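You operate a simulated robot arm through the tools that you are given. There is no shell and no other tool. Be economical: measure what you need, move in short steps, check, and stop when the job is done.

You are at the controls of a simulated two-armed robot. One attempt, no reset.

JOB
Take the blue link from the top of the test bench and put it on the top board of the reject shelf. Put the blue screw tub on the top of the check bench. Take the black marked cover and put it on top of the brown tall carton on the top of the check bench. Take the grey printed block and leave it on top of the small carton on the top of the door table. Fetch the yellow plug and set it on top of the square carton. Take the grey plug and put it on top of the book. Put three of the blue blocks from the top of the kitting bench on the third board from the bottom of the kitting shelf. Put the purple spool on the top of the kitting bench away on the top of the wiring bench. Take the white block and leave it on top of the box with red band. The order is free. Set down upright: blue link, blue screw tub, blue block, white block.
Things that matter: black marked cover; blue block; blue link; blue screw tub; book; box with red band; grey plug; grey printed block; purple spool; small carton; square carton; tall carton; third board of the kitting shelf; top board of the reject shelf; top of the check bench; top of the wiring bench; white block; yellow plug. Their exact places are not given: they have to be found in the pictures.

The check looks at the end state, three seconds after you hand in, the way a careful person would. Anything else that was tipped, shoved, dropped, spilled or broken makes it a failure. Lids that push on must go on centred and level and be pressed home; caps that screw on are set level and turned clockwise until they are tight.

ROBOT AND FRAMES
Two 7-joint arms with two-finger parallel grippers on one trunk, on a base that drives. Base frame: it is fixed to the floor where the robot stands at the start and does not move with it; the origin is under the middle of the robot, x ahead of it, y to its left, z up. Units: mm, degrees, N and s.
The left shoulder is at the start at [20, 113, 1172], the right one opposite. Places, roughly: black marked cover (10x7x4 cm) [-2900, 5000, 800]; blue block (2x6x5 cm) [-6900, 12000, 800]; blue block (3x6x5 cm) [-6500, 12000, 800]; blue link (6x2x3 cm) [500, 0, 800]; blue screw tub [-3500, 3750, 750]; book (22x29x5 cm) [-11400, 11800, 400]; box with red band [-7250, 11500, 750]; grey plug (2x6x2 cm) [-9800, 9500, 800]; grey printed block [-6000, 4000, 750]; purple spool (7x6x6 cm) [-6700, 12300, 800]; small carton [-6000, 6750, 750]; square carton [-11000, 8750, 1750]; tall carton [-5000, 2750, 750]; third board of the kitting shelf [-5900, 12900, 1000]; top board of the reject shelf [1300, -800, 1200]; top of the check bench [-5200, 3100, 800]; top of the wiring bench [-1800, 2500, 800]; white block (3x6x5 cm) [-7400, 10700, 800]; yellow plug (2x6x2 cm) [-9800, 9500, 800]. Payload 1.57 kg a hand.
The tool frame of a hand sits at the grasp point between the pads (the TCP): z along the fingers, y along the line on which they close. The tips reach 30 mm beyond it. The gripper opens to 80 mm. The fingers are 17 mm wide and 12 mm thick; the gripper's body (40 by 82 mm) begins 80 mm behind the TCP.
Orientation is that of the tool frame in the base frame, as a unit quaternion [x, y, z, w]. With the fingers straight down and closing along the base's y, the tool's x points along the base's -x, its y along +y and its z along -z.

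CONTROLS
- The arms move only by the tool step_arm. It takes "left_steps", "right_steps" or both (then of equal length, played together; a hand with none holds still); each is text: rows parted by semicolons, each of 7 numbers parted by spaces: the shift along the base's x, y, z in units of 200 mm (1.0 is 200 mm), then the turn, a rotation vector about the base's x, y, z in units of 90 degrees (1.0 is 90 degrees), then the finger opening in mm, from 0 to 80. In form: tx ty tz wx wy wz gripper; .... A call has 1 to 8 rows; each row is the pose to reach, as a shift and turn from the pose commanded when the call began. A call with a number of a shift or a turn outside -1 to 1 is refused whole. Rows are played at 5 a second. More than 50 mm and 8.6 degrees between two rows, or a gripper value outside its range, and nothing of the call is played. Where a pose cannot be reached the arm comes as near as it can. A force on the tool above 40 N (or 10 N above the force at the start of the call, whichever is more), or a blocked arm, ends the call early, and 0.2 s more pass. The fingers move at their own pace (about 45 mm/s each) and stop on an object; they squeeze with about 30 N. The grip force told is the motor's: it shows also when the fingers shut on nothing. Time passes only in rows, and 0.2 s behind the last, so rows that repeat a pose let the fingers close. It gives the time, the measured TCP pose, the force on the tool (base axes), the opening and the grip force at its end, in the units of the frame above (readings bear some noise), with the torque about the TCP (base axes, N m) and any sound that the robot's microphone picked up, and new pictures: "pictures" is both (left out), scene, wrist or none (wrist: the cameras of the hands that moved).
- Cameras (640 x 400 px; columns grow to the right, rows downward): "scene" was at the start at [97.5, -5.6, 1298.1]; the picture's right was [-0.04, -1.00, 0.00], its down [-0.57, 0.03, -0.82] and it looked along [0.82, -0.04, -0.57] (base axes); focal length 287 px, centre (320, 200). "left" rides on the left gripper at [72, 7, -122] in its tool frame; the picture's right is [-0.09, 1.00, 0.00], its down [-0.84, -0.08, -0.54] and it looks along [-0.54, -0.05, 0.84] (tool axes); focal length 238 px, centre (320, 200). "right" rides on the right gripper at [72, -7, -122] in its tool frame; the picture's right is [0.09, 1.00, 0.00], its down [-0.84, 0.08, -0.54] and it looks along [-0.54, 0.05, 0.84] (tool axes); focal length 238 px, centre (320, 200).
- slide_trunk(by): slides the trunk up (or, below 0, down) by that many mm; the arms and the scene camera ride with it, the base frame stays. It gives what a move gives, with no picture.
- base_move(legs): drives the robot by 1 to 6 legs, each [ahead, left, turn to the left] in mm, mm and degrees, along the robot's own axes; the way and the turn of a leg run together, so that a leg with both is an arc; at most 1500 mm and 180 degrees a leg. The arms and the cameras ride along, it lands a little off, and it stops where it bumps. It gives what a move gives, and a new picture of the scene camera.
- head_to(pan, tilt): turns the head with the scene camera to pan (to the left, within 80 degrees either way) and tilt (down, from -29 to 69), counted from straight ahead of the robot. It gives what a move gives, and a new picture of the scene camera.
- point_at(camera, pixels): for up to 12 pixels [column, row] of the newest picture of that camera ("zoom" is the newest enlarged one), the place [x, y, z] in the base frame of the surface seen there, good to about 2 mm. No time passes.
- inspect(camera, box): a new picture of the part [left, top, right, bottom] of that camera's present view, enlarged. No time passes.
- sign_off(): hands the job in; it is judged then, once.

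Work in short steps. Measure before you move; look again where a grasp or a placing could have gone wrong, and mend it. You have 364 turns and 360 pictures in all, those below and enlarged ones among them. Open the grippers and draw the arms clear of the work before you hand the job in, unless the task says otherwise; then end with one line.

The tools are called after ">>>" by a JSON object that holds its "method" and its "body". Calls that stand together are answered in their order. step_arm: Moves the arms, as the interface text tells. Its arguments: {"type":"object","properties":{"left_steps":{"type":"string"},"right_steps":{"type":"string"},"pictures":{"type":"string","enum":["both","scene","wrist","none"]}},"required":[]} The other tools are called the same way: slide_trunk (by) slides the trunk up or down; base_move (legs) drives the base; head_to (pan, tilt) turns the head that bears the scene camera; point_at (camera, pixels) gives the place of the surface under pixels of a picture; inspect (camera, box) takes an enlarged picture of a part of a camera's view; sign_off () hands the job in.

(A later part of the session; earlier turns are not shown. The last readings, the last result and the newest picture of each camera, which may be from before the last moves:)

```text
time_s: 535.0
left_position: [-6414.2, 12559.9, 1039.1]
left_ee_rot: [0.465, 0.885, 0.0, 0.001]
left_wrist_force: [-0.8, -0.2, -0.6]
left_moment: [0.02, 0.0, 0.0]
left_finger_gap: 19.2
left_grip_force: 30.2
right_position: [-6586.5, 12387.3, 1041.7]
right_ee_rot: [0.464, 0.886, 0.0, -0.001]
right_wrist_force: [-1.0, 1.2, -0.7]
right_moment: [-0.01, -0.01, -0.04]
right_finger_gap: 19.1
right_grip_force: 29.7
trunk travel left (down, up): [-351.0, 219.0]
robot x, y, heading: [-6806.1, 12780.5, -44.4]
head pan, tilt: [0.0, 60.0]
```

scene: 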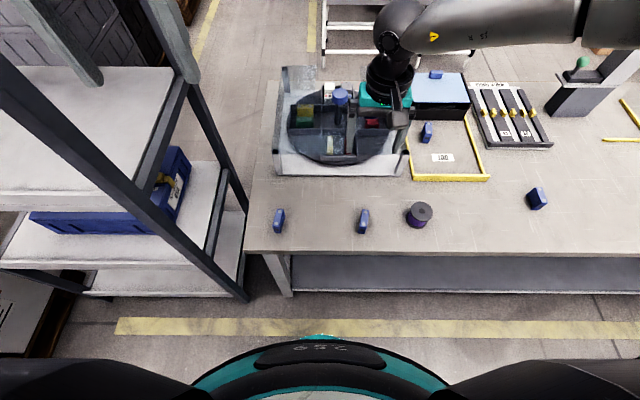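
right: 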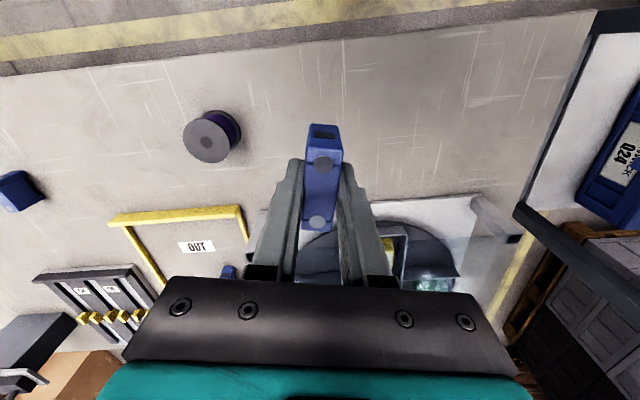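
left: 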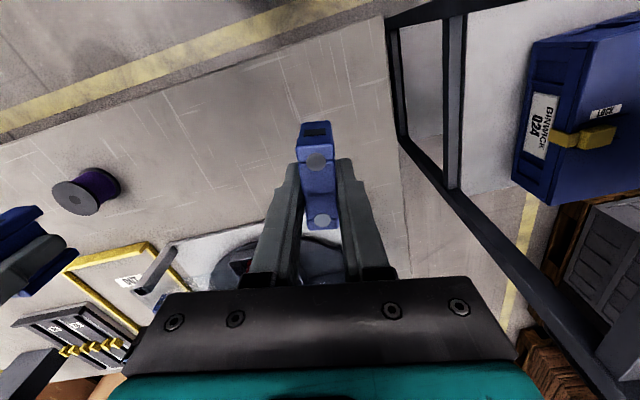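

Both blocks held. Raise the arms 95 mm, back off, go left in front of the shelf and look.

>>> {"method": "step_arm", "body": {"left_steps": "0 0 0.24 0 0 0 15;0 0 0.48 0 0 0 15", "right_steps": "0 0 0.23 0 0 0 15;0 0 0.47 0 0 0 15", "pictures": "none"}}

>>> {"method": "base_move", "body": {"legs": [[-330, 0, 0], [0, 655, 0]]}}

>>> {"method": "head_to", "body": {"pan": 0, "tilt": 25}}

```text
time_s: 535.6
left_position: [-6415.2, 12559.1, 1134.7]
left_ee_rot: [0.464, 0.886, 0.0, 0.002]
left_wrist_force: [1.0, -0.4, -0.1]
left_moment: [0.02, -0.02, -0.02]
left_finger_gap: 18.8
left_grip_force: 29.8
right_position: [-6584.5, 12389.5, 1136.5]
right_ee_rot: [0.465, 0.885, 0.0, -0.001]
right_wrist_force: [-0.6, 0.1, -0.4]
right_moment: [0.06, 0.03, 0.02]
right_finger_gap: 19.2
right_grip_force: 29.7
trunk travel left (down, up): [-351.0, 219.0]
robot x, y, heading: [-6803.0, 12780.5, -44.1]
head pan, tilt: [0.0, 60.0]
```

```text
time_s: 540.9
left_position: [-6202.4, 13252.7, 1134.3]
left_ee_rot: [0.462, 0.887, -0.001, 0.0]
left_wrist_force: [-0.8, -0.3, -0.2]
left_moment: [-0.02, 0.01, -0.01]
left_finger_gap: 19.1
left_grip_force: 30.0
right_position: [-6371.5, 13082.6, 1135.4]
right_ee_rot: [0.463, 0.887, 0.0, -0.001]
right_wrist_force: [-0.6, 1.1, -0.7]
right_moment: [0.0, -0.02, 0.0]
right_finger_gap: 19.3
right_grip_force: 29.7
trunk travel left (down, up): [-351.0, 219.0]
robot x, y, heading: [-6594.5, 13468.9, -44.1]
head pan, tilt: [0.0, 60.0]
```

scene: 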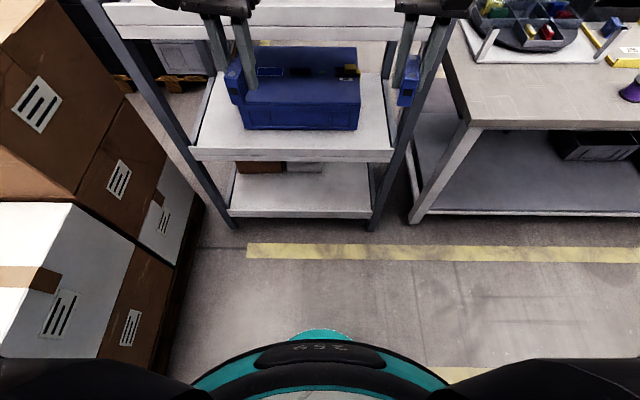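

```text
time_s: 542.0
left_position: [-6202.8, 13251.4, 1132.4]
left_ee_rot: [0.461, 0.887, 0.0, 0.001]
left_wrist_force: [-0.5, -1.3, -0.9]
left_moment: [0.0, 0.05, 0.0]
left_finger_gap: 19.1
left_grip_force: 29.9
right_position: [-6371.4, 13083.6, 1135.5]
right_ee_rot: [0.463, 0.887, 0.0, -0.001]
right_wrist_force: [-0.1, 0.7, 0.7]
right_moment: [0.0, -0.01, 0.01]
right_finger_gap: 19.1
right_grip_force: 29.9
trunk travel left (down, up): [-351.0, 219.0]
robot x, y, heading: [-6593.7, 13471.6, -43.8]
head pan, tilt: [0.0, 25.0]
```

scene: 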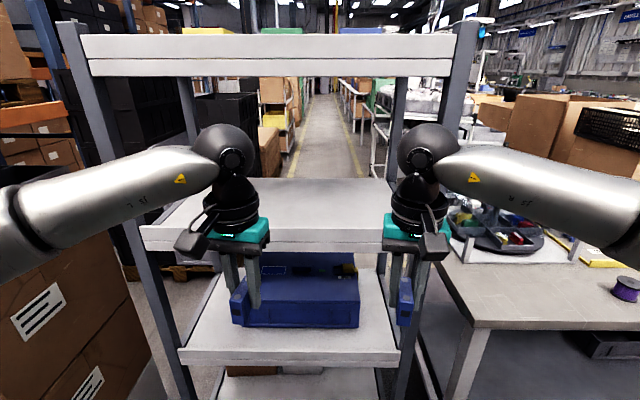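

>>> {"method": "point_at", "body": {"camera": "scene", "pixels": [[300, 245], [150, 240], [380, 243], [300, 200], [75, 60], [465, 70], [270, 68], [130, 200], [460, 110], [270, 40]]}}

```text
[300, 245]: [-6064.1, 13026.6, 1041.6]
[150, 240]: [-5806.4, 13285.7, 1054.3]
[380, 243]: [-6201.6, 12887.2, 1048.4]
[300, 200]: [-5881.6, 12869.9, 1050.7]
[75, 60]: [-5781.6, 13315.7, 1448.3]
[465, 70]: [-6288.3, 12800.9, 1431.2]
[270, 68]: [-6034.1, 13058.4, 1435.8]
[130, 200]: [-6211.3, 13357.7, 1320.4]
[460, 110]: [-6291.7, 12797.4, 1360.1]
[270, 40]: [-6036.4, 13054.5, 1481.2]
```

>>> {"method": "point_at", "body": {"camera": "scene", "pixels": [[228, 128], [430, 128], [225, 150], [430, 150], [120, 175], [500, 170]]}}

```text
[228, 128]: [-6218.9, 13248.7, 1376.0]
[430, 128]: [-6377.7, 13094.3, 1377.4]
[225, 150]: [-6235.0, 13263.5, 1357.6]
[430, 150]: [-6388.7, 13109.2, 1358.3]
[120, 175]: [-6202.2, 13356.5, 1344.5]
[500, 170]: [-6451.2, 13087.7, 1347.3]
```

Sphere tops z≈1385, beam underside ≈1425. Lower hands 20 mm and drive in 365 mm.

>>> {"method": "step_arm", "body": {"left_steps": "0 0 -0.1 0 0 0 15", "right_steps": "0 0 -0.1 0 0 0 15", "pictures": "none"}}

>>> {"method": "base_move", "body": {"legs": [[365, 0, 0]]}}

>>> {"method": "step_arm", "body": {"left_steps": "0 0 -0.05 0 0 0 15", "right_steps": "0 0 -0.05 0 0 0 15", "pictures": "wrist"}}

```text
time_s: 542.4
left_position: [-6201.8, 13251.9, 1114.8]
left_ee_rot: [0.462, 0.887, 0.0, 0.001]
left_wrist_force: [0.3, -0.4, -0.4]
left_moment: [0.02, -0.01, 0.01]
left_finger_gap: 19.3
left_grip_force: 30.6
right_position: [-6370.8, 13081.4, 1114.9]
right_ee_rot: [0.462, 0.887, 0.0, -0.002]
right_wrist_force: [-0.4, 1.0, 0.8]
right_moment: [0.01, 0.02, -0.01]
right_finger_gap: 19.2
right_grip_force: 29.9
trunk travel left (down, up): [-351.0, 219.0]
robot x, y, heading: [-6592.8, 13468.4, -44.0]
head pan, tilt: [0.0, 25.0]
```

```text
time_s: 544.2
left_position: [-6025.2, 13082.0, 1115.4]
left_ee_rot: [0.466, 0.885, 0.009, -0.017]
left_wrist_force: [-7.1, 9.3, 9.0]
left_moment: [0.29, -0.01, 0.25]
left_finger_gap: 19.1
left_grip_force: 29.2
right_position: [-6192.1, 12911.0, 1114.5]
right_ee_rot: [0.454, 0.891, 0.002, -0.019]
right_wrist_force: [-8.9, 4.7, 7.7]
right_moment: [0.17, 0.09, 0.16]
right_finger_gap: 19.1
right_grip_force: 29.7
trunk travel left (down, up): [-351.0, 219.0]
robot x, y, heading: [-6409.4, 13290.8, -43.8]
head pan, tilt: [0.0, 25.0]
stopped in leg 1: the force on the tool passed its limit at 67 N (the readings are from after the stop); the commanded pose is now the measured one
```

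scene: 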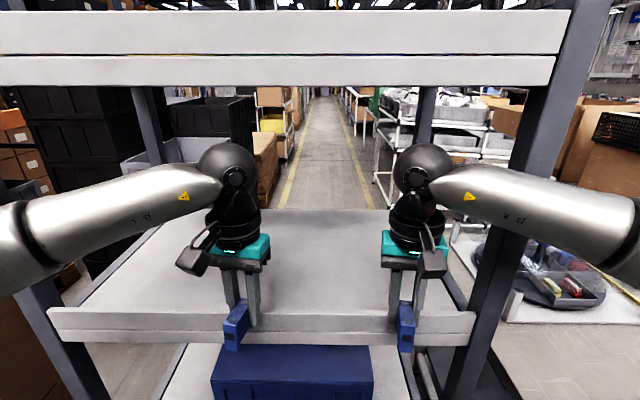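

```text
time_s: 544.6
left_position: [-6025.3, 13081.9, 1105.1]
left_ee_rot: [0.467, 0.884, 0.007, -0.015]
left_wrist_force: [-12.9, 10.8, 18.2]
left_moment: [0.31, -0.23, 0.33]
left_finger_gap: 19.1
left_grip_force: 29.7
right_position: [-6192.9, 12911.0, 1103.1]
right_ee_rot: [0.455, 0.89, 0.001, -0.02]
right_wrist_force: [-8.5, 9.4, 0.2]
right_moment: [0.14, 0.15, 0.12]
right_finger_gap: 19.0
right_grip_force: 29.8
trunk travel left (down, up): [-351.0, 219.0]
robot x, y, heading: [-6402.6, 13287.8, -43.6]
head pan, tilt: [0.0, 25.0]
```

right: 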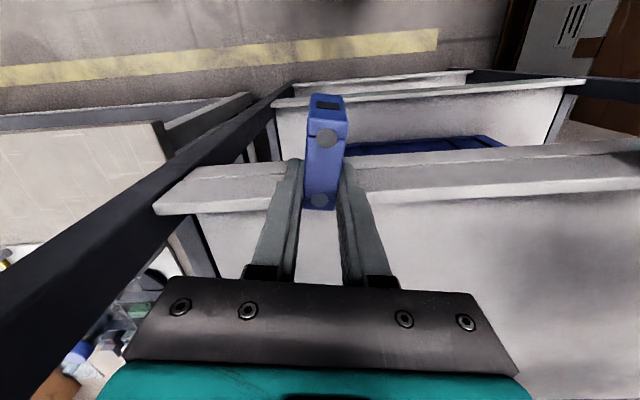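
left: 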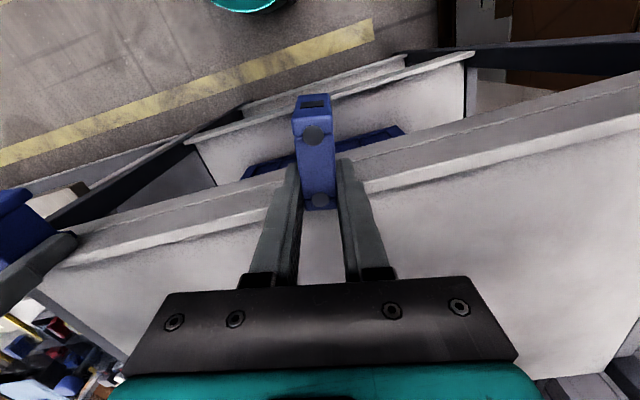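

The blocks touched a raised front lip of the board. Back off at once and look.

>>> {"method": "base_move", "body": {"legs": [[-150, 0, 0]]}}

>>> {"method": "inspect", "body": {"camera": "scene", "box": [40, 0, 560, 330]}}

>>> {"method": "point_at", "body": {"camera": "scene", "pixels": [[320, 255], [320, 262], [320, 270], [320, 280], [320, 240], [320, 230], [320, 210], [320, 290], [130, 60], [500, 80]]}}

```text
time_s: 546.0
left_position: [-6130.1, 13182.2, 1102.5]
left_ee_rot: [0.466, 0.884, 0.008, -0.016]
left_wrist_force: [0.5, 0.6, -0.3]
left_moment: [-0.01, 0.0, -0.03]
left_finger_gap: 19.1
left_grip_force: 30.2
right_position: [-6298.0, 13011.9, 1102.7]
right_ee_rot: [0.456, 0.89, 0.002, -0.018]
right_wrist_force: [-0.1, -0.4, -0.3]
right_moment: [-0.02, -0.02, 0.01]
right_finger_gap: 18.9
right_grip_force: 29.7
trunk travel left (down, up): [-351.0, 219.0]
robot x, y, heading: [-6515.0, 13391.9, -44.1]
head pan, tilt: [0.0, 25.0]
```

scene: 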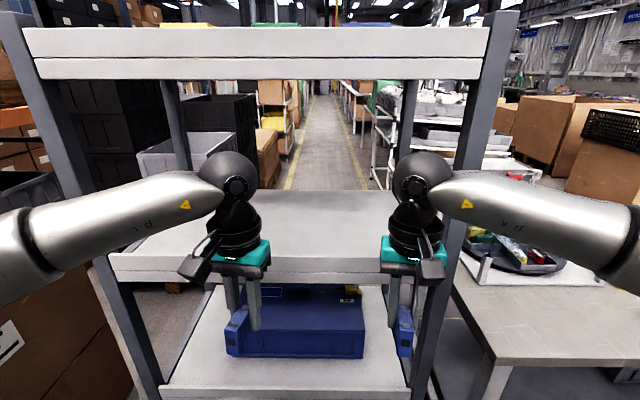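

```text
1.21 times, centred on (300, 165) of scene
```

zoom: 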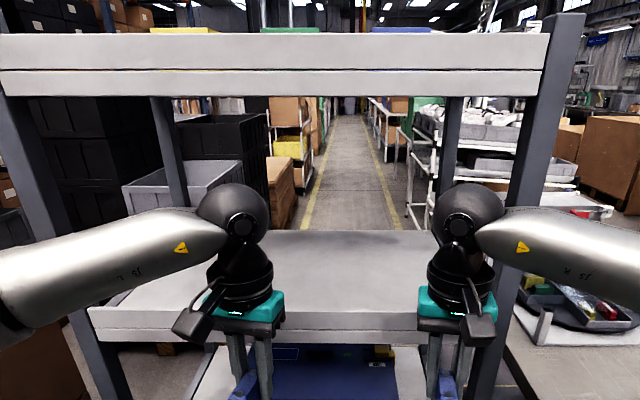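

```text
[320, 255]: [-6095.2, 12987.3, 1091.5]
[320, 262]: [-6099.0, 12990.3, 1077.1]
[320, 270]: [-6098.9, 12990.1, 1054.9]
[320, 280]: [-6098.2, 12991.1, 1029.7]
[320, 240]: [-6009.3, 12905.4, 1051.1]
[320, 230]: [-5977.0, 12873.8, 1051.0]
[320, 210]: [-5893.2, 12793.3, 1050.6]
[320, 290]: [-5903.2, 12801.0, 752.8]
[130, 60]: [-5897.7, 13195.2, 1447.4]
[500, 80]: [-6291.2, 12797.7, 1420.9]
```

Lip top is ≈1093, board 1051, beam underside ≈1420. Check how the blocks sit in the fingers.

>>> {"method": "inspect", "body": {"camera": "scene", "box": [205, 250, 285, 365]}}

>>> {"method": "inspect", "body": {"camera": "scene", "box": [365, 250, 445, 365]}}

>>> {"method": "inspect", "body": {"camera": "left", "box": [240, 60, 400, 290]}}

```text
3.48 times, centred on (245, 308) of scene
```

zoom: 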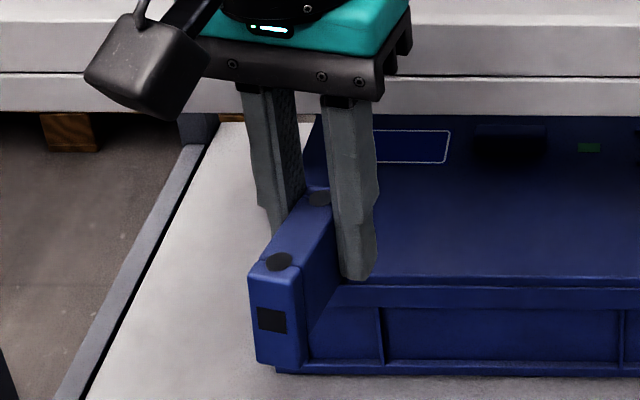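

```text
3.48 times, centred on (405, 308) of scene
```

zoom: 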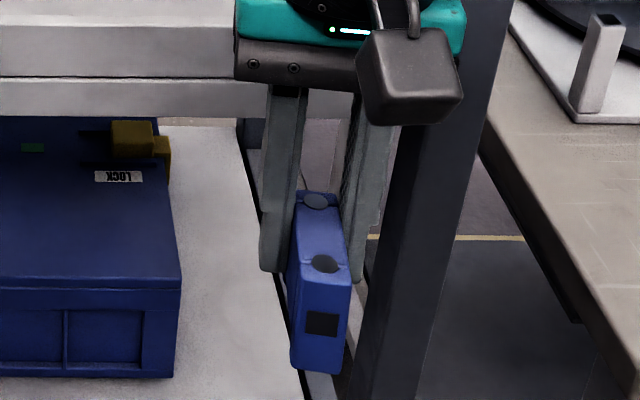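

```text
1.74 times, centred on (320, 175) of left
```

zoom: 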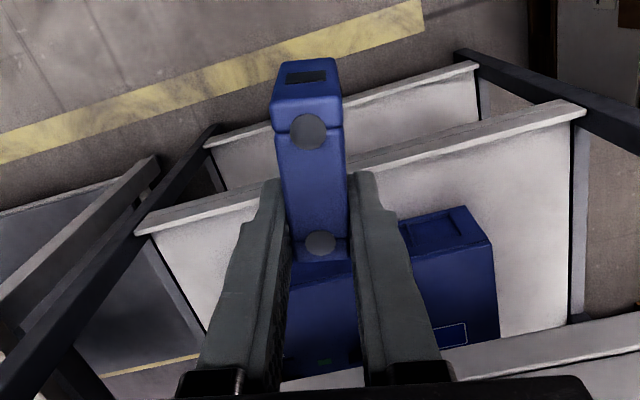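

>>> {"method": "point_at", "body": {"camera": "zoom", "pixels": [[308, 130], [320, 243], [305, 100], [310, 185], [305, 90], [305, 78]]}}

>>> {"method": "point_at", "body": {"camera": "right", "pixels": [[327, 138], [320, 200], [325, 165], [327, 118]]}}

```text
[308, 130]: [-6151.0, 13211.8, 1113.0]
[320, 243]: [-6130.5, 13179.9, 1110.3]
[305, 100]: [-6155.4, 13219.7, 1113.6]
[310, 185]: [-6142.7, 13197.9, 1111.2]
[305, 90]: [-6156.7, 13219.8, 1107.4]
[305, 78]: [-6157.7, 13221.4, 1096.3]
```

```text
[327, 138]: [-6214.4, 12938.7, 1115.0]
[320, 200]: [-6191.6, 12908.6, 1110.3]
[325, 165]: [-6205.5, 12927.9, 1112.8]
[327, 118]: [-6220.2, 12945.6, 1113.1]
```

Blocks slid ~17 mm toward me and pitched 4–7°. I level them by tilting the tools and raise to z 1147.

>>> {"method": "step_arm", "body": {"left_steps": "0 0 0.11 -0.016 -0.016 0 15;0 0 0.22 -0.031 -0.032 0 15", "right_steps": "0 0 0.11 -0.027 -0.028 0 15;0 0 0.22 -0.054 -0.056 0 15", "pictures": "both"}}

>>> {"method": "point_at", "body": {"camera": "scene", "pixels": [[225, 138], [422, 140], [225, 145], [422, 146], [300, 77], [300, 70]]}}

```text
time_s: 546.6
left_position: [-6130.7, 13182.1, 1147.2]
left_ee_rot: [0.466, 0.885, -0.001, 0.016]
left_wrist_force: [-0.9, 0.6, 0.3]
left_moment: [-0.04, 0.0, -0.01]
left_finger_gap: 19.2
left_grip_force: 29.6
right_position: [-6296.9, 13010.8, 1146.8]
right_ee_rot: [0.455, 0.889, -0.016, 0.039]
right_wrist_force: [0.5, 0.1, 0.2]
right_moment: [-0.01, -0.03, 0.0]
right_finger_gap: 19.1
right_grip_force: 29.9
trunk travel left (down, up): [-351.0, 219.0]
robot x, y, heading: [-6513.2, 13397.4, -44.0]
head pan, tilt: [0.0, 25.0]
```

scene: 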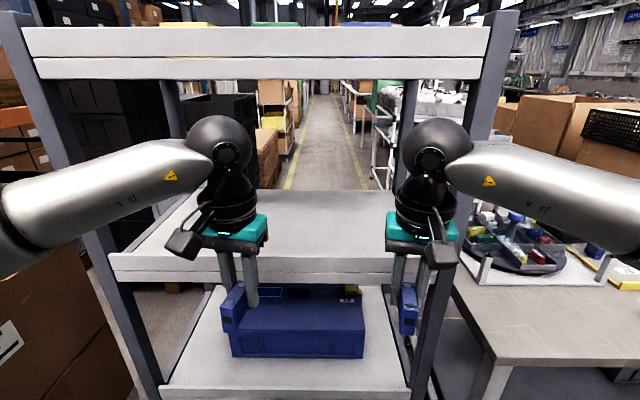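
right: 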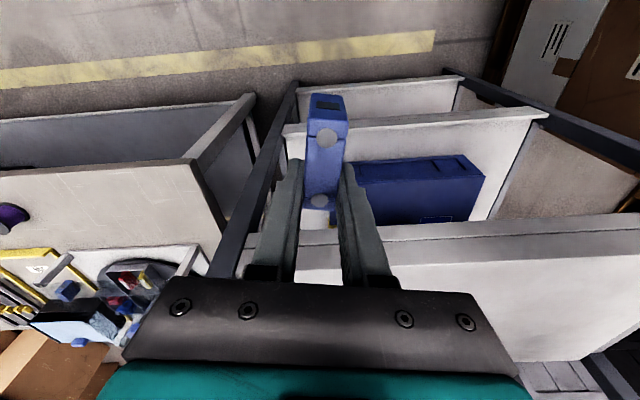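
left: 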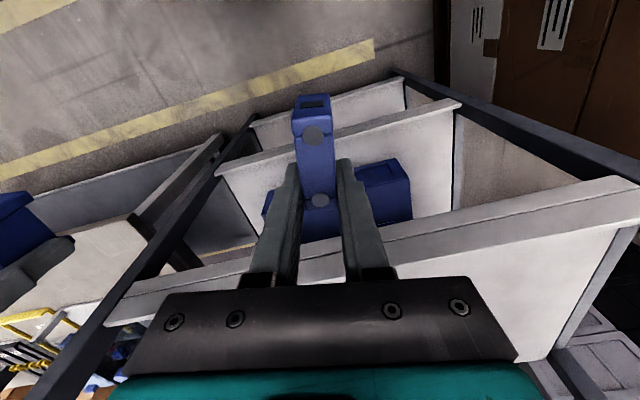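

```text
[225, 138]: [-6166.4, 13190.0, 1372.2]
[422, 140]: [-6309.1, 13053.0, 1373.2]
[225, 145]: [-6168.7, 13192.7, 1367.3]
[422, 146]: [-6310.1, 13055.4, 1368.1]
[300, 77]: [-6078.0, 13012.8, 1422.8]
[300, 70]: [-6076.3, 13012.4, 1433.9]
```

>>> {"method": "point_at", "body": {"camera": "left", "pixels": [[313, 137], [319, 200]]}}

>>> {"method": "point_at", "body": {"camera": "right", "pixels": [[327, 138], [320, 200]]}}

```text
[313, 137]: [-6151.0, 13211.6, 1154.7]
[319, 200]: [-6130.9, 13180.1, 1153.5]
```

```text
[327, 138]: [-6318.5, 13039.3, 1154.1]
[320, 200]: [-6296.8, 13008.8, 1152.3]
```

Blocks level, bottoms ≈1107, spheres well under the beam. Drive forward 258.

>>> {"method": "base_move", "body": {"legs": [[130, 0, 0], [128, 0, 0]]}}

>>> {"method": "step_arm", "body": {"left_steps": "0 0 -0.1 0 0 0 15;0 0 -0.2 0 0 0 15", "right_steps": "0 0 -0.1 0 0 0 15;0 0 -0.2 0 0 0 15", "pictures": "wrist"}}

```text
time_s: 548.5
left_position: [-5988.3, 13042.5, 1149.8]
left_ee_rot: [0.47, 0.883, -0.003, 0.02]
left_wrist_force: [0.8, 0.7, 0.4]
left_moment: [-0.02, 0.03, -0.03]
left_finger_gap: 19.0
left_grip_force: 30.1
right_position: [-6160.1, 12879.1, 1146.2]
right_ee_rot: [0.451, 0.892, -0.019, 0.038]
right_wrist_force: [-0.8, -0.3, -0.4]
right_moment: [-0.01, 0.0, -0.02]
right_finger_gap: 19.2
right_grip_force: 30.3
trunk travel left (down, up): [-351.0, 219.0]
robot x, y, heading: [-6361.3, 13252.6, -44.2]
head pan, tilt: [0.0, 25.0]
stopped in leg 2: the robot was blocked; the commanded pose is now the measured one
```

scene: 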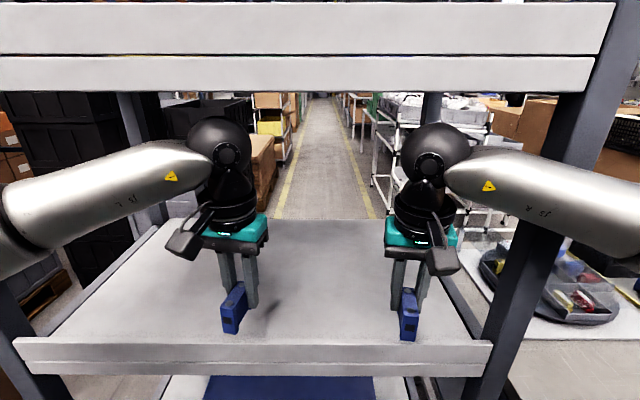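

```text
time_s: 549.1
left_position: [-5984.0, 13041.6, 1111.9]
left_ee_rot: [0.468, 0.884, -0.007, 0.023]
left_wrist_force: [2.4, -5.8, 19.7]
left_moment: [0.34, 0.49, 0.1]
left_finger_gap: 19.3
left_grip_force: 30.8
right_position: [-6152.6, 12879.5, 1112.0]
right_ee_rot: [0.451, 0.891, -0.02, 0.045]
right_wrist_force: [2.7, -3.4, 21.7]
right_moment: [0.32, 0.5, 0.09]
right_finger_gap: 19.3
right_grip_force: 30.0
trunk travel left (down, up): [-351.0, 219.0]
robot x, y, heading: [-6360.4, 13245.0, -44.4]
head pan, tilt: [0.0, 25.0]
```

right: 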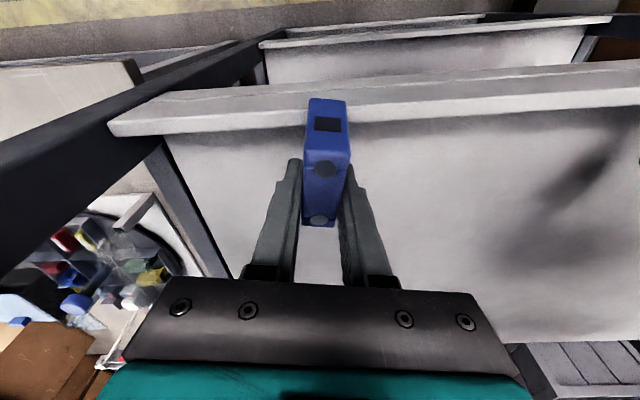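
left: 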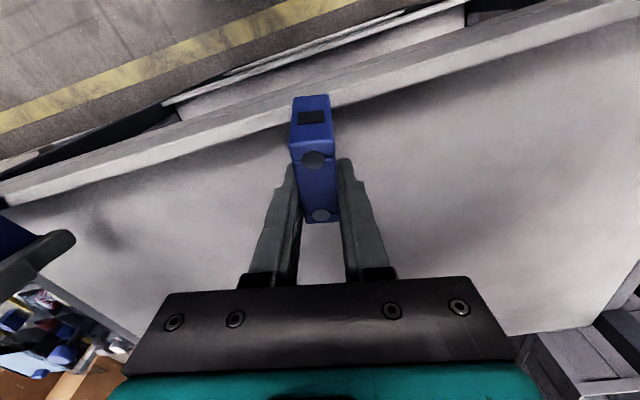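

Forearm touched the right post and the block ends still rest over the lip. Raise, back the base 70 mm, and extend the arms 130 mm instead.

>>> {"method": "step_arm", "body": {"left_steps": "0 0 0.1 0 0 0 15;0 0 0.19 0 0 0 15", "right_steps": "0 0 0.1 0 0 0 15;0 0 0.19 0 0 0 15", "pictures": "none"}}

>>> {"method": "base_move", "body": {"legs": [[-75, 0, 0]]}}

>>> {"method": "step_arm", "body": {"left_steps": "0.12 -0.118 0 0 0 0 15;0.24 -0.236 0 0 0 0 15;0.36 -0.354 0 0 0 0 15;0.48 -0.472 0 0 0 0 15", "right_steps": "0.12 -0.118 0 0 0 0 15;0.24 -0.236 0 0 0 0 15;0.36 -0.354 0 0 0 0 15;0.48 -0.472 0 0 0 0 15", "pictures": "both"}}

```text
time_s: 549.8
left_position: [-5985.7, 13043.6, 1145.0]
left_ee_rot: [0.469, 0.883, -0.003, 0.019]
left_wrist_force: [0.5, -0.8, -0.2]
left_moment: [-0.02, -0.04, 0.0]
left_finger_gap: 19.0
left_grip_force: 29.7
right_position: [-6158.5, 12882.8, 1139.0]
right_ee_rot: [0.448, 0.893, -0.019, 0.03]
right_wrist_force: [-1.2, 0.1, -0.3]
right_moment: [-0.04, -0.03, 0.01]
right_finger_gap: 18.9
right_grip_force: 30.3
trunk travel left (down, up): [-351.0, 219.0]
robot x, y, heading: [-6364.8, 13251.5, -43.9]
head pan, tilt: [0.0, 25.0]
```

```text
time_s: 550.8
left_position: [-6034.9, 13087.8, 1144.1]
left_ee_rot: [0.468, 0.883, -0.001, 0.016]
left_wrist_force: [-0.4, -0.1, 0.3]
left_moment: [-0.04, -0.04, 0.06]
left_finger_gap: 18.8
left_grip_force: 30.1
right_position: [-6205.1, 12922.1, 1139.7]
right_ee_rot: [0.452, 0.891, -0.017, 0.033]
right_wrist_force: [-0.5, 0.8, -0.3]
right_moment: [0.01, -0.03, -0.01]
right_finger_gap: 19.0
right_grip_force: 30.1
trunk travel left (down, up): [-351.0, 219.0]
robot x, y, heading: [-6416.1, 13301.9, -44.0]
head pan, tilt: [0.0, 25.0]
```

scene: 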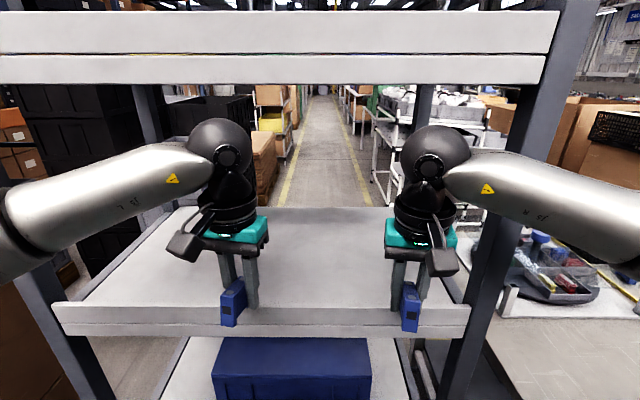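

```text
time_s: 551.8
left_position: [-5935.3, 12993.1, 1143.4]
left_ee_rot: [0.469, 0.883, -0.001, 0.016]
left_wrist_force: [-0.9, -0.2, -1.1]
left_moment: [0.01, 0.02, 0.0]
left_finger_gap: 19.2
left_grip_force: 29.4
right_position: [-6108.9, 12825.6, 1139.5]
right_ee_rot: [0.451, 0.892, -0.016, 0.032]
right_wrist_force: [0.2, -0.3, -0.7]
right_moment: [-0.02, 0.01, 0.01]
right_finger_gap: 18.9
right_grip_force: 30.6
trunk travel left (down, up): [-351.0, 219.0]
robot x, y, heading: [-6417.0, 13302.2, -44.1]
head pan, tilt: [0.0, 25.0]
```

scene: 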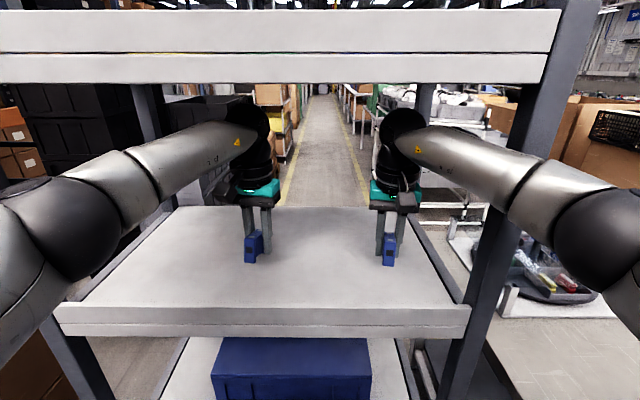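
right: 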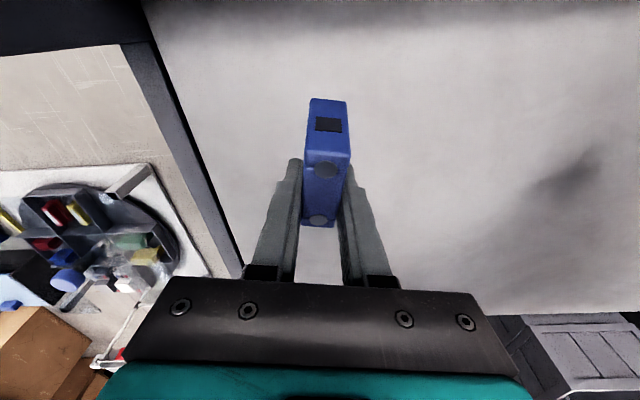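
left: 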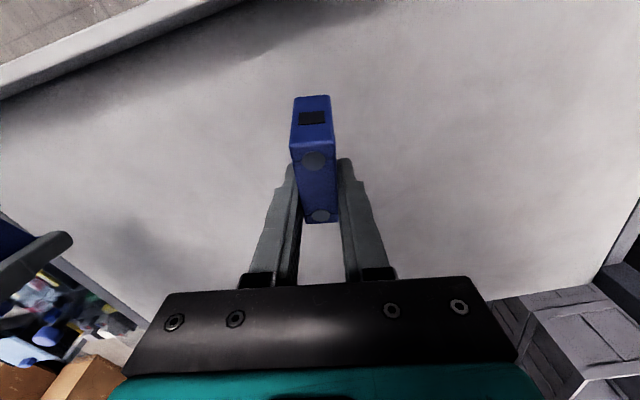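

Both blocks are well inside. Measure their pitch again.

>>> {"method": "point_at", "body": {"camera": "left", "pixels": [[313, 161], [320, 216], [312, 145], [312, 98]]}}

>>> {"method": "point_at", "body": {"camera": "right", "pixels": [[325, 170], [319, 220], [328, 152], [328, 102]]}}

```text
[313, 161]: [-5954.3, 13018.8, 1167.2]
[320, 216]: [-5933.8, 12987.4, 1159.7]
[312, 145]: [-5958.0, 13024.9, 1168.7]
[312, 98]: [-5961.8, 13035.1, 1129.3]
```

```text
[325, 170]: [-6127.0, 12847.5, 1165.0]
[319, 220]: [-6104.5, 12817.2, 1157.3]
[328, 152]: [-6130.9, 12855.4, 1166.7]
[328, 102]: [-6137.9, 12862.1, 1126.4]
```

Pitched ~11°: level them with forward tilt, then lower to just above the board.

>>> {"method": "step_arm", "body": {"left_steps": "0 0 -0.05 -0.044 -0.0455 0 15;0 0 -0.1 -0.088 -0.091 0 15", "right_steps": "0 0 -0.04 -0.044 -0.0455 0 15;0 0 -0.08 -0.088 -0.091 0 15", "pictures": "both"}}

```text
time_s: 552.4
left_position: [-5938.4, 12993.1, 1123.1]
left_ee_rot: [0.466, 0.877, -0.029, 0.111]
left_wrist_force: [0.0, -0.5, -0.6]
left_moment: [0.02, -0.02, 0.02]
left_finger_gap: 19.1
left_grip_force: 29.9
right_position: [-6109.5, 12827.1, 1125.4]
right_ee_rot: [0.448, 0.884, -0.046, 0.128]
right_wrist_force: [-0.1, 0.1, 0.1]
right_moment: [0.04, -0.02, -0.02]
right_finger_gap: 19.3
right_grip_force: 30.2
trunk travel left (down, up): [-351.0, 219.0]
robot x, y, heading: [-6415.7, 13302.4, -43.9]
head pan, tilt: [0.0, 25.0]
```

scene: 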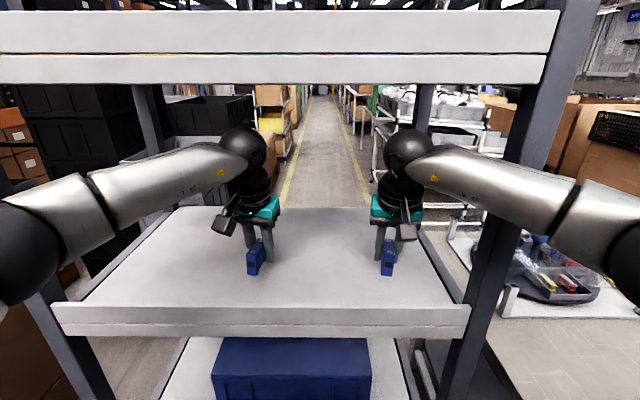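
right: 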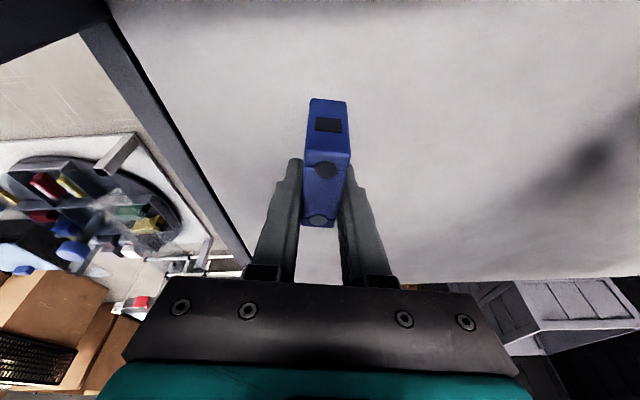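
left: 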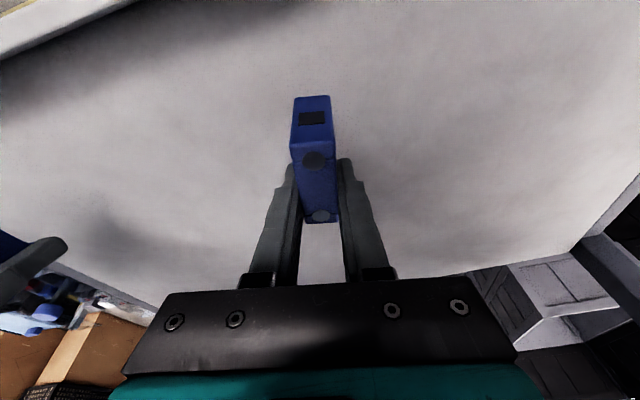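

>>> {"method": "point_at", "body": {"camera": "left", "pixels": [[313, 161], [320, 216], [250, 120], [312, 100]]}}

>>> {"method": "point_at", "body": {"camera": "right", "pixels": [[325, 170], [319, 220], [420, 150], [328, 104]]}}

```text
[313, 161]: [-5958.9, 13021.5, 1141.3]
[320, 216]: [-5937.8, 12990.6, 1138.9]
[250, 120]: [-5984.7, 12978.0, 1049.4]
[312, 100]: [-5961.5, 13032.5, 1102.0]
```

```text
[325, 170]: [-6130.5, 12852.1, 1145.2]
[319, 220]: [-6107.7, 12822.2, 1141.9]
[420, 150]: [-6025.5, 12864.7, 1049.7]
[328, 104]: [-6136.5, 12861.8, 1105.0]
```

Level the remaining 4–5° and lower to z≈1083.

>>> {"method": "step_arm", "body": {"left_steps": "0 0 -0.1 -0.0285 -0.0295 0 15;0 0 -0.185 -0.0285 -0.0295 0 15;0 0 -0.2 -0.0285 -0.0295 0 15", "right_steps": "0 0 -0.1 -0.038 -0.0395 0 15;0 0 -0.195 -0.038 -0.0395 0 15;0 0 -0.21 -0.038 -0.0395 0 15", "pictures": "none"}}

```text
time_s: 553.2
left_position: [-5938.3, 12993.3, 1083.0]
left_ee_rot: [0.462, 0.874, -0.038, 0.143]
left_wrist_force: [0.6, -0.7, 0.0]
left_moment: [0.01, 0.01, 0.02]
left_finger_gap: 19.1
left_grip_force: 29.6
right_position: [-6108.3, 12828.7, 1082.4]
right_ee_rot: [0.445, 0.877, -0.058, 0.169]
right_wrist_force: [-0.6, 0.1, -0.6]
right_moment: [0.02, -0.01, 0.0]
right_finger_gap: 19.0
right_grip_force: 29.1
trunk travel left (down, up): [-351.0, 219.0]
robot x, y, heading: [-6417.7, 13297.5, -44.5]
head pan, tilt: [0.0, 25.0]
```

Another 2 mm down while watching the force, then open slowly.

>>> {"method": "step_arm", "body": {"left_steps": "0 0 -0.01 0 0 0 15;0 0 -0.015 0 0 0 15", "right_steps": "0 0 -0.01 0 0 0 15;0 0 -0.015 0 0 0 15", "pictures": "wrist"}}

```text
time_s: 553.8
left_position: [-5937.1, 12994.2, 1080.9]
left_ee_rot: [0.462, 0.874, -0.038, 0.143]
left_wrist_force: [0.9, 4.2, 10.7]
left_moment: [0.01, 0.15, -0.08]
left_finger_gap: 19.0
left_grip_force: 30.1
right_position: [-6108.1, 12826.7, 1081.8]
right_ee_rot: [0.445, 0.877, -0.059, 0.171]
right_wrist_force: [3.1, -1.7, 7.8]
right_moment: [-0.17, -0.04, 0.05]
right_finger_gap: 19.3
right_grip_force: 30.0
trunk travel left (down, up): [-351.0, 219.0]
robot x, y, heading: [-6417.3, 13302.1, -44.1]
head pan, tilt: [0.0, 25.0]
```

right: 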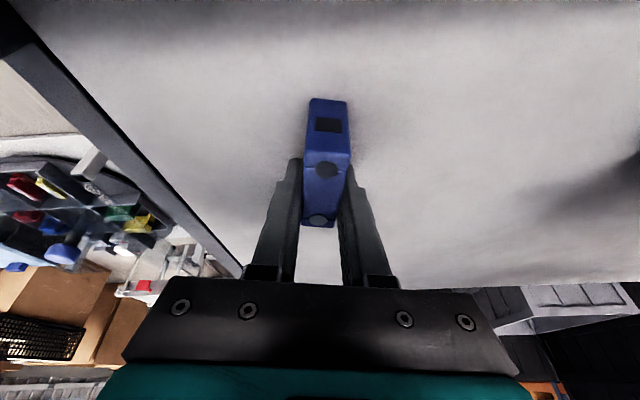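
left: 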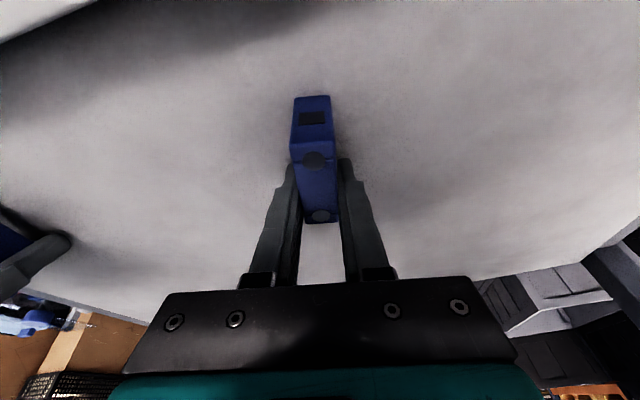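

Contact. Open in small steps.

>>> {"method": "step_arm", "body": {"left_steps": "0 0 0.008 0 0 0 22;0 0 0.008 0 0 0 30;0 0 0.008 0 0 0 45;0 0 0.008 0 0 0 60;0 0 0.008 0 0 0 60", "right_steps": "0 0 0.008 0 0 0 22;0 0 0.008 0 0 0 30;0 0 0.008 0 0 0 45;0 0 0.008 0 0 0 60;0 0 0.008 0 0 0 60", "pictures": "both"}}

```text
time_s: 555.0
left_position: [-5936.0, 12994.8, 1083.3]
left_ee_rot: [0.461, 0.875, -0.038, 0.142]
left_wrist_force: [7.6, 7.3, 10.6]
left_moment: [-0.02, 0.01, -0.03]
left_finger_gap: 50.7
left_grip_force: 0.1
right_position: [-6108.2, 12829.7, 1083.3]
right_ee_rot: [0.445, 0.878, -0.06, 0.168]
right_wrist_force: [3.8, 7.3, 12.9]
right_moment: [0.01, 0.17, -0.14]
right_finger_gap: 53.3
right_grip_force: 0.1
trunk travel left (down, up): [-351.0, 219.0]
robot x, y, heading: [-6419.8, 13297.1, -43.7]
head pan, tilt: [0.0, 25.0]
```

scene: 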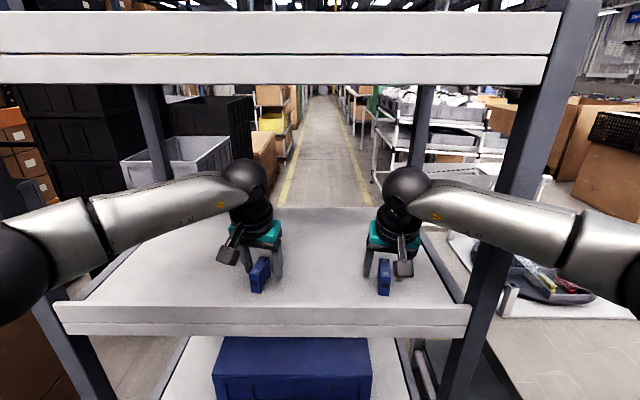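
right: 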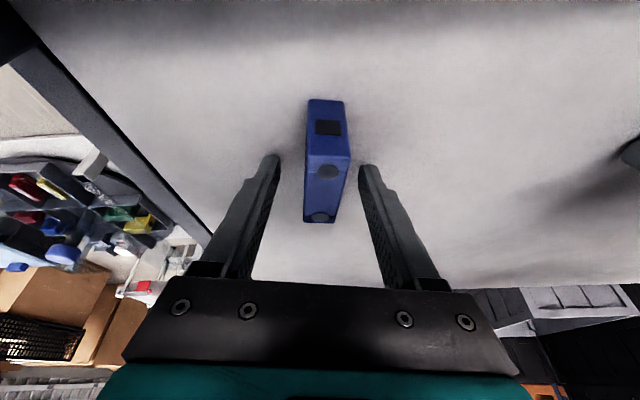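
left: 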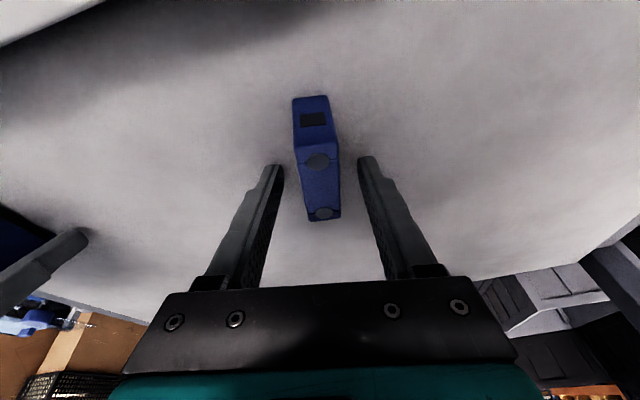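

Blocks stand. Lift 70 mm straight up, then retract.

>>> {"method": "step_arm", "body": {"left_steps": "0 0 0.1 0 0 0 60;0 0 0.25 0 0 0 60;0 0 0.36 0 0 0 60;-0.12 0.118 0.36 0 0 0 60;-0.24 0.236 0.36 0 0 0 60;-0.36 0.354 0.36 0 0 0 60", "right_steps": "0 0 0.1 0 0 0 60;0 0 0.25 0 0 0 60;0 0 0.36 0 0 0 60;-0.12 0.118 0.36 0 0 0 60;-0.24 0.236 0.36 0 0 0 60;-0.36 0.354 0.36 0 0 0 60", "pictures": "none"}}

>>> {"method": "base_move", "body": {"legs": [[-300, 0, 0]]}}

>>> {"method": "inspect", "body": {"camera": "scene", "box": [100, 170, 480, 330]}}

```text
time_s: 556.4
left_position: [-6010.8, 13065.2, 1154.6]
left_ee_rot: [0.463, 0.874, -0.038, 0.142]
left_wrist_force: [0.0, 0.1, 1.3]
left_moment: [-0.03, -0.03, 0.0]
left_finger_gap: 60.1
left_grip_force: 0.0
right_position: [-6183.1, 12898.5, 1153.2]
right_ee_rot: [0.446, 0.877, -0.059, 0.168]
right_wrist_force: [-0.1, -0.1, 0.7]
right_moment: [0.01, 0.01, 0.03]
right_finger_gap: 60.0
right_grip_force: 0.1
trunk travel left (down, up): [-351.0, 219.0]
robot x, y, heading: [-6416.8, 13299.1, -44.0]
head pan, tilt: [0.0, 25.0]
```

```text
time_s: 558.4
left_position: [-6221.8, 13271.3, 1153.8]
left_ee_rot: [0.462, 0.875, -0.038, 0.142]
left_wrist_force: [0.1, 1.2, 0.3]
left_moment: [-0.06, 0.01, 0.0]
left_finger_gap: 60.0
left_grip_force: 0.0
right_position: [-6393.5, 13104.1, 1151.3]
right_ee_rot: [0.444, 0.878, -0.058, 0.168]
right_wrist_force: [-1.2, 0.2, -0.5]
right_moment: [-0.02, -0.04, 0.04]
right_finger_gap: 60.0
right_grip_force: 0.1
trunk travel left (down, up): [-351.0, 219.0]
robot x, y, heading: [-6632.8, 13507.7, -44.1]
head pan, tilt: [0.0, 25.0]
```

scene: 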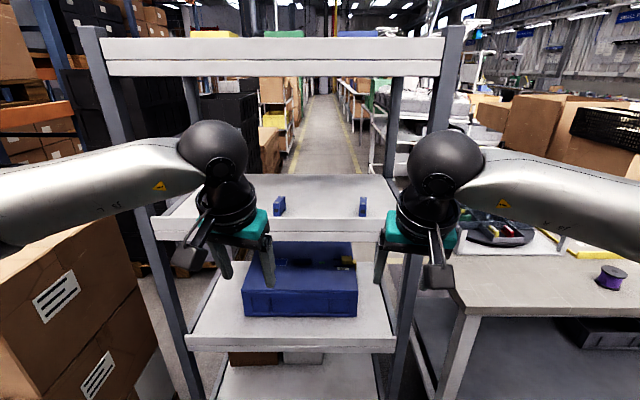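

```text
1.68 times, centred on (290, 250) of scene
```

zoom: 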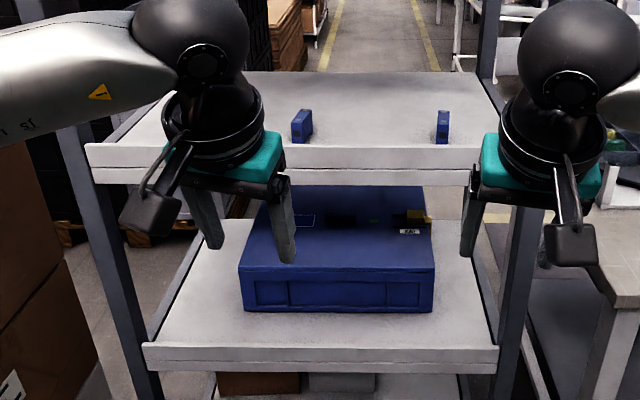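

Two blocks stand upright on the third board. Straighten the tools and drive back to the bench for the third block (right) and the spool (left).

>>> {"method": "step_arm", "body": {"left_steps": "0 0 0 0.043 0.046 0 80;0 0 0 0.086 0.092 0 80;0 0 0 0.128 0.138 0 80", "right_steps": "0 0 0 0.054 0.053 0 80;0 0 0 0.109 0.106 0 80;0 0 0 0.163 0.158 0 80", "pictures": "none"}}

>>> {"method": "base_move", "body": {"legs": [[0, -1093, 0], [440, 0, 0]]}}

>>> {"method": "head_to", "body": {"pan": 0, "tilt": 60}}

```text
time_s: 559.2
left_position: [-6221.2, 13270.1, 1154.4]
left_ee_rot: [0.467, 0.884, 0.0, -0.001]
left_wrist_force: [1.1, 0.7, -0.2]
left_moment: [-0.01, -0.01, -0.04]
left_finger_gap: 79.9
left_grip_force: 0.0
right_position: [-6393.5, 13103.6, 1151.1]
right_ee_rot: [0.451, 0.892, 0.0, -0.001]
right_wrist_force: [0.0, -0.1, -0.3]
right_moment: [0.03, 0.0, 0.01]
right_finger_gap: 79.9
right_grip_force: 0.0
trunk travel left (down, up): [-351.0, 219.0]
robot x, y, heading: [-6630.9, 13505.6, -44.1]
head pan, tilt: [0.0, 25.0]
```

```text
time_s: 567.2
left_position: [-6680.8, 12164.1, 1153.8]
left_ee_rot: [0.467, 0.884, 0.001, 0.0]
left_wrist_force: [0.1, 0.6, 0.0]
left_moment: [0.01, 0.03, 0.0]
left_finger_gap: 80.0
left_grip_force: 0.0
right_position: [-6852.5, 11997.3, 1151.2]
right_ee_rot: [0.452, 0.892, 0.0, -0.001]
right_wrist_force: [0.3, 1.2, -0.3]
right_moment: [0.03, -0.01, -0.02]
right_finger_gap: 80.1
right_grip_force: 0.1
trunk travel left (down, up): [-351.0, 219.0]
robot x, y, heading: [-7093.7, 12404.5, -44.0]
head pan, tilt: [0.0, 25.0]
```

scene: 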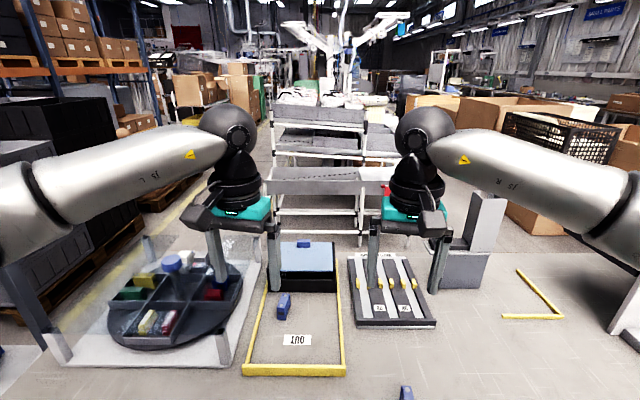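

```text
time_s: 568.2
left_position: [-6682.5, 12163.5, 1153.8]
left_ee_rot: [0.468, 0.884, 0.001, -0.001]
left_wrist_force: [-0.3, 0.4, 0.2]
left_moment: [0.0, 0.02, -0.01]
left_finger_gap: 80.1
left_grip_force: 0.0
right_position: [-6852.4, 11997.8, 1151.6]
right_ee_rot: [0.452, 0.892, 0.001, 0.0]
right_wrist_force: [1.0, 0.0, -0.4]
right_moment: [-0.03, -0.01, -0.01]
right_finger_gap: 80.3
right_grip_force: 0.1
trunk travel left (down, up): [-351.0, 219.0]
robot x, y, heading: [-7089.3, 12403.5, -44.1]
head pan, tilt: [0.0, 60.0]
```

scene: 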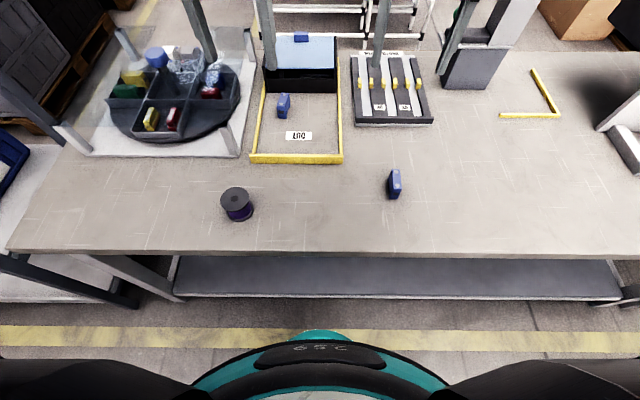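

>>> {"method": "inspect", "body": {"camera": "scene", "box": [200, 150, 430, 250]}}

```text
2.78 times, centred on (315, 200) of scene
```

zoom: 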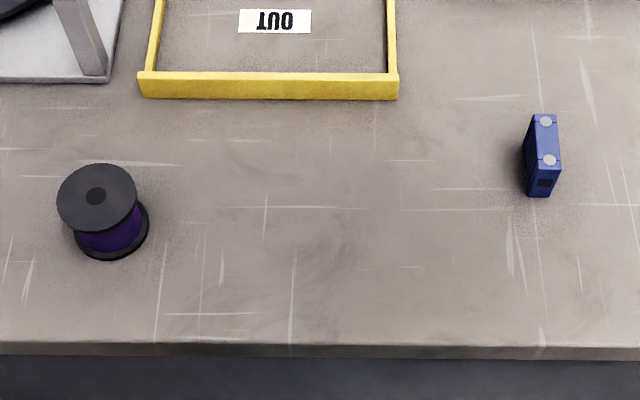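

>>> {"method": "point_at", "body": {"camera": "zoom", "pixels": [[545, 121], [549, 159], [547, 140], [95, 196], [60, 200], [136, 198], [97, 164], [97, 232], [110, 235], [535, 150]]}}

```text
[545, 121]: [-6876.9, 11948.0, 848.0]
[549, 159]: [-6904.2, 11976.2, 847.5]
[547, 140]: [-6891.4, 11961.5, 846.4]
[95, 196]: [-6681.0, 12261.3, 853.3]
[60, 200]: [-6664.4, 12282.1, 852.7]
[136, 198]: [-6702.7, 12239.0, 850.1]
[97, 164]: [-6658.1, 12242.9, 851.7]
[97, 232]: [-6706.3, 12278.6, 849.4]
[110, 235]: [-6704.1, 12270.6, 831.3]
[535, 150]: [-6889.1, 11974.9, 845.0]
```

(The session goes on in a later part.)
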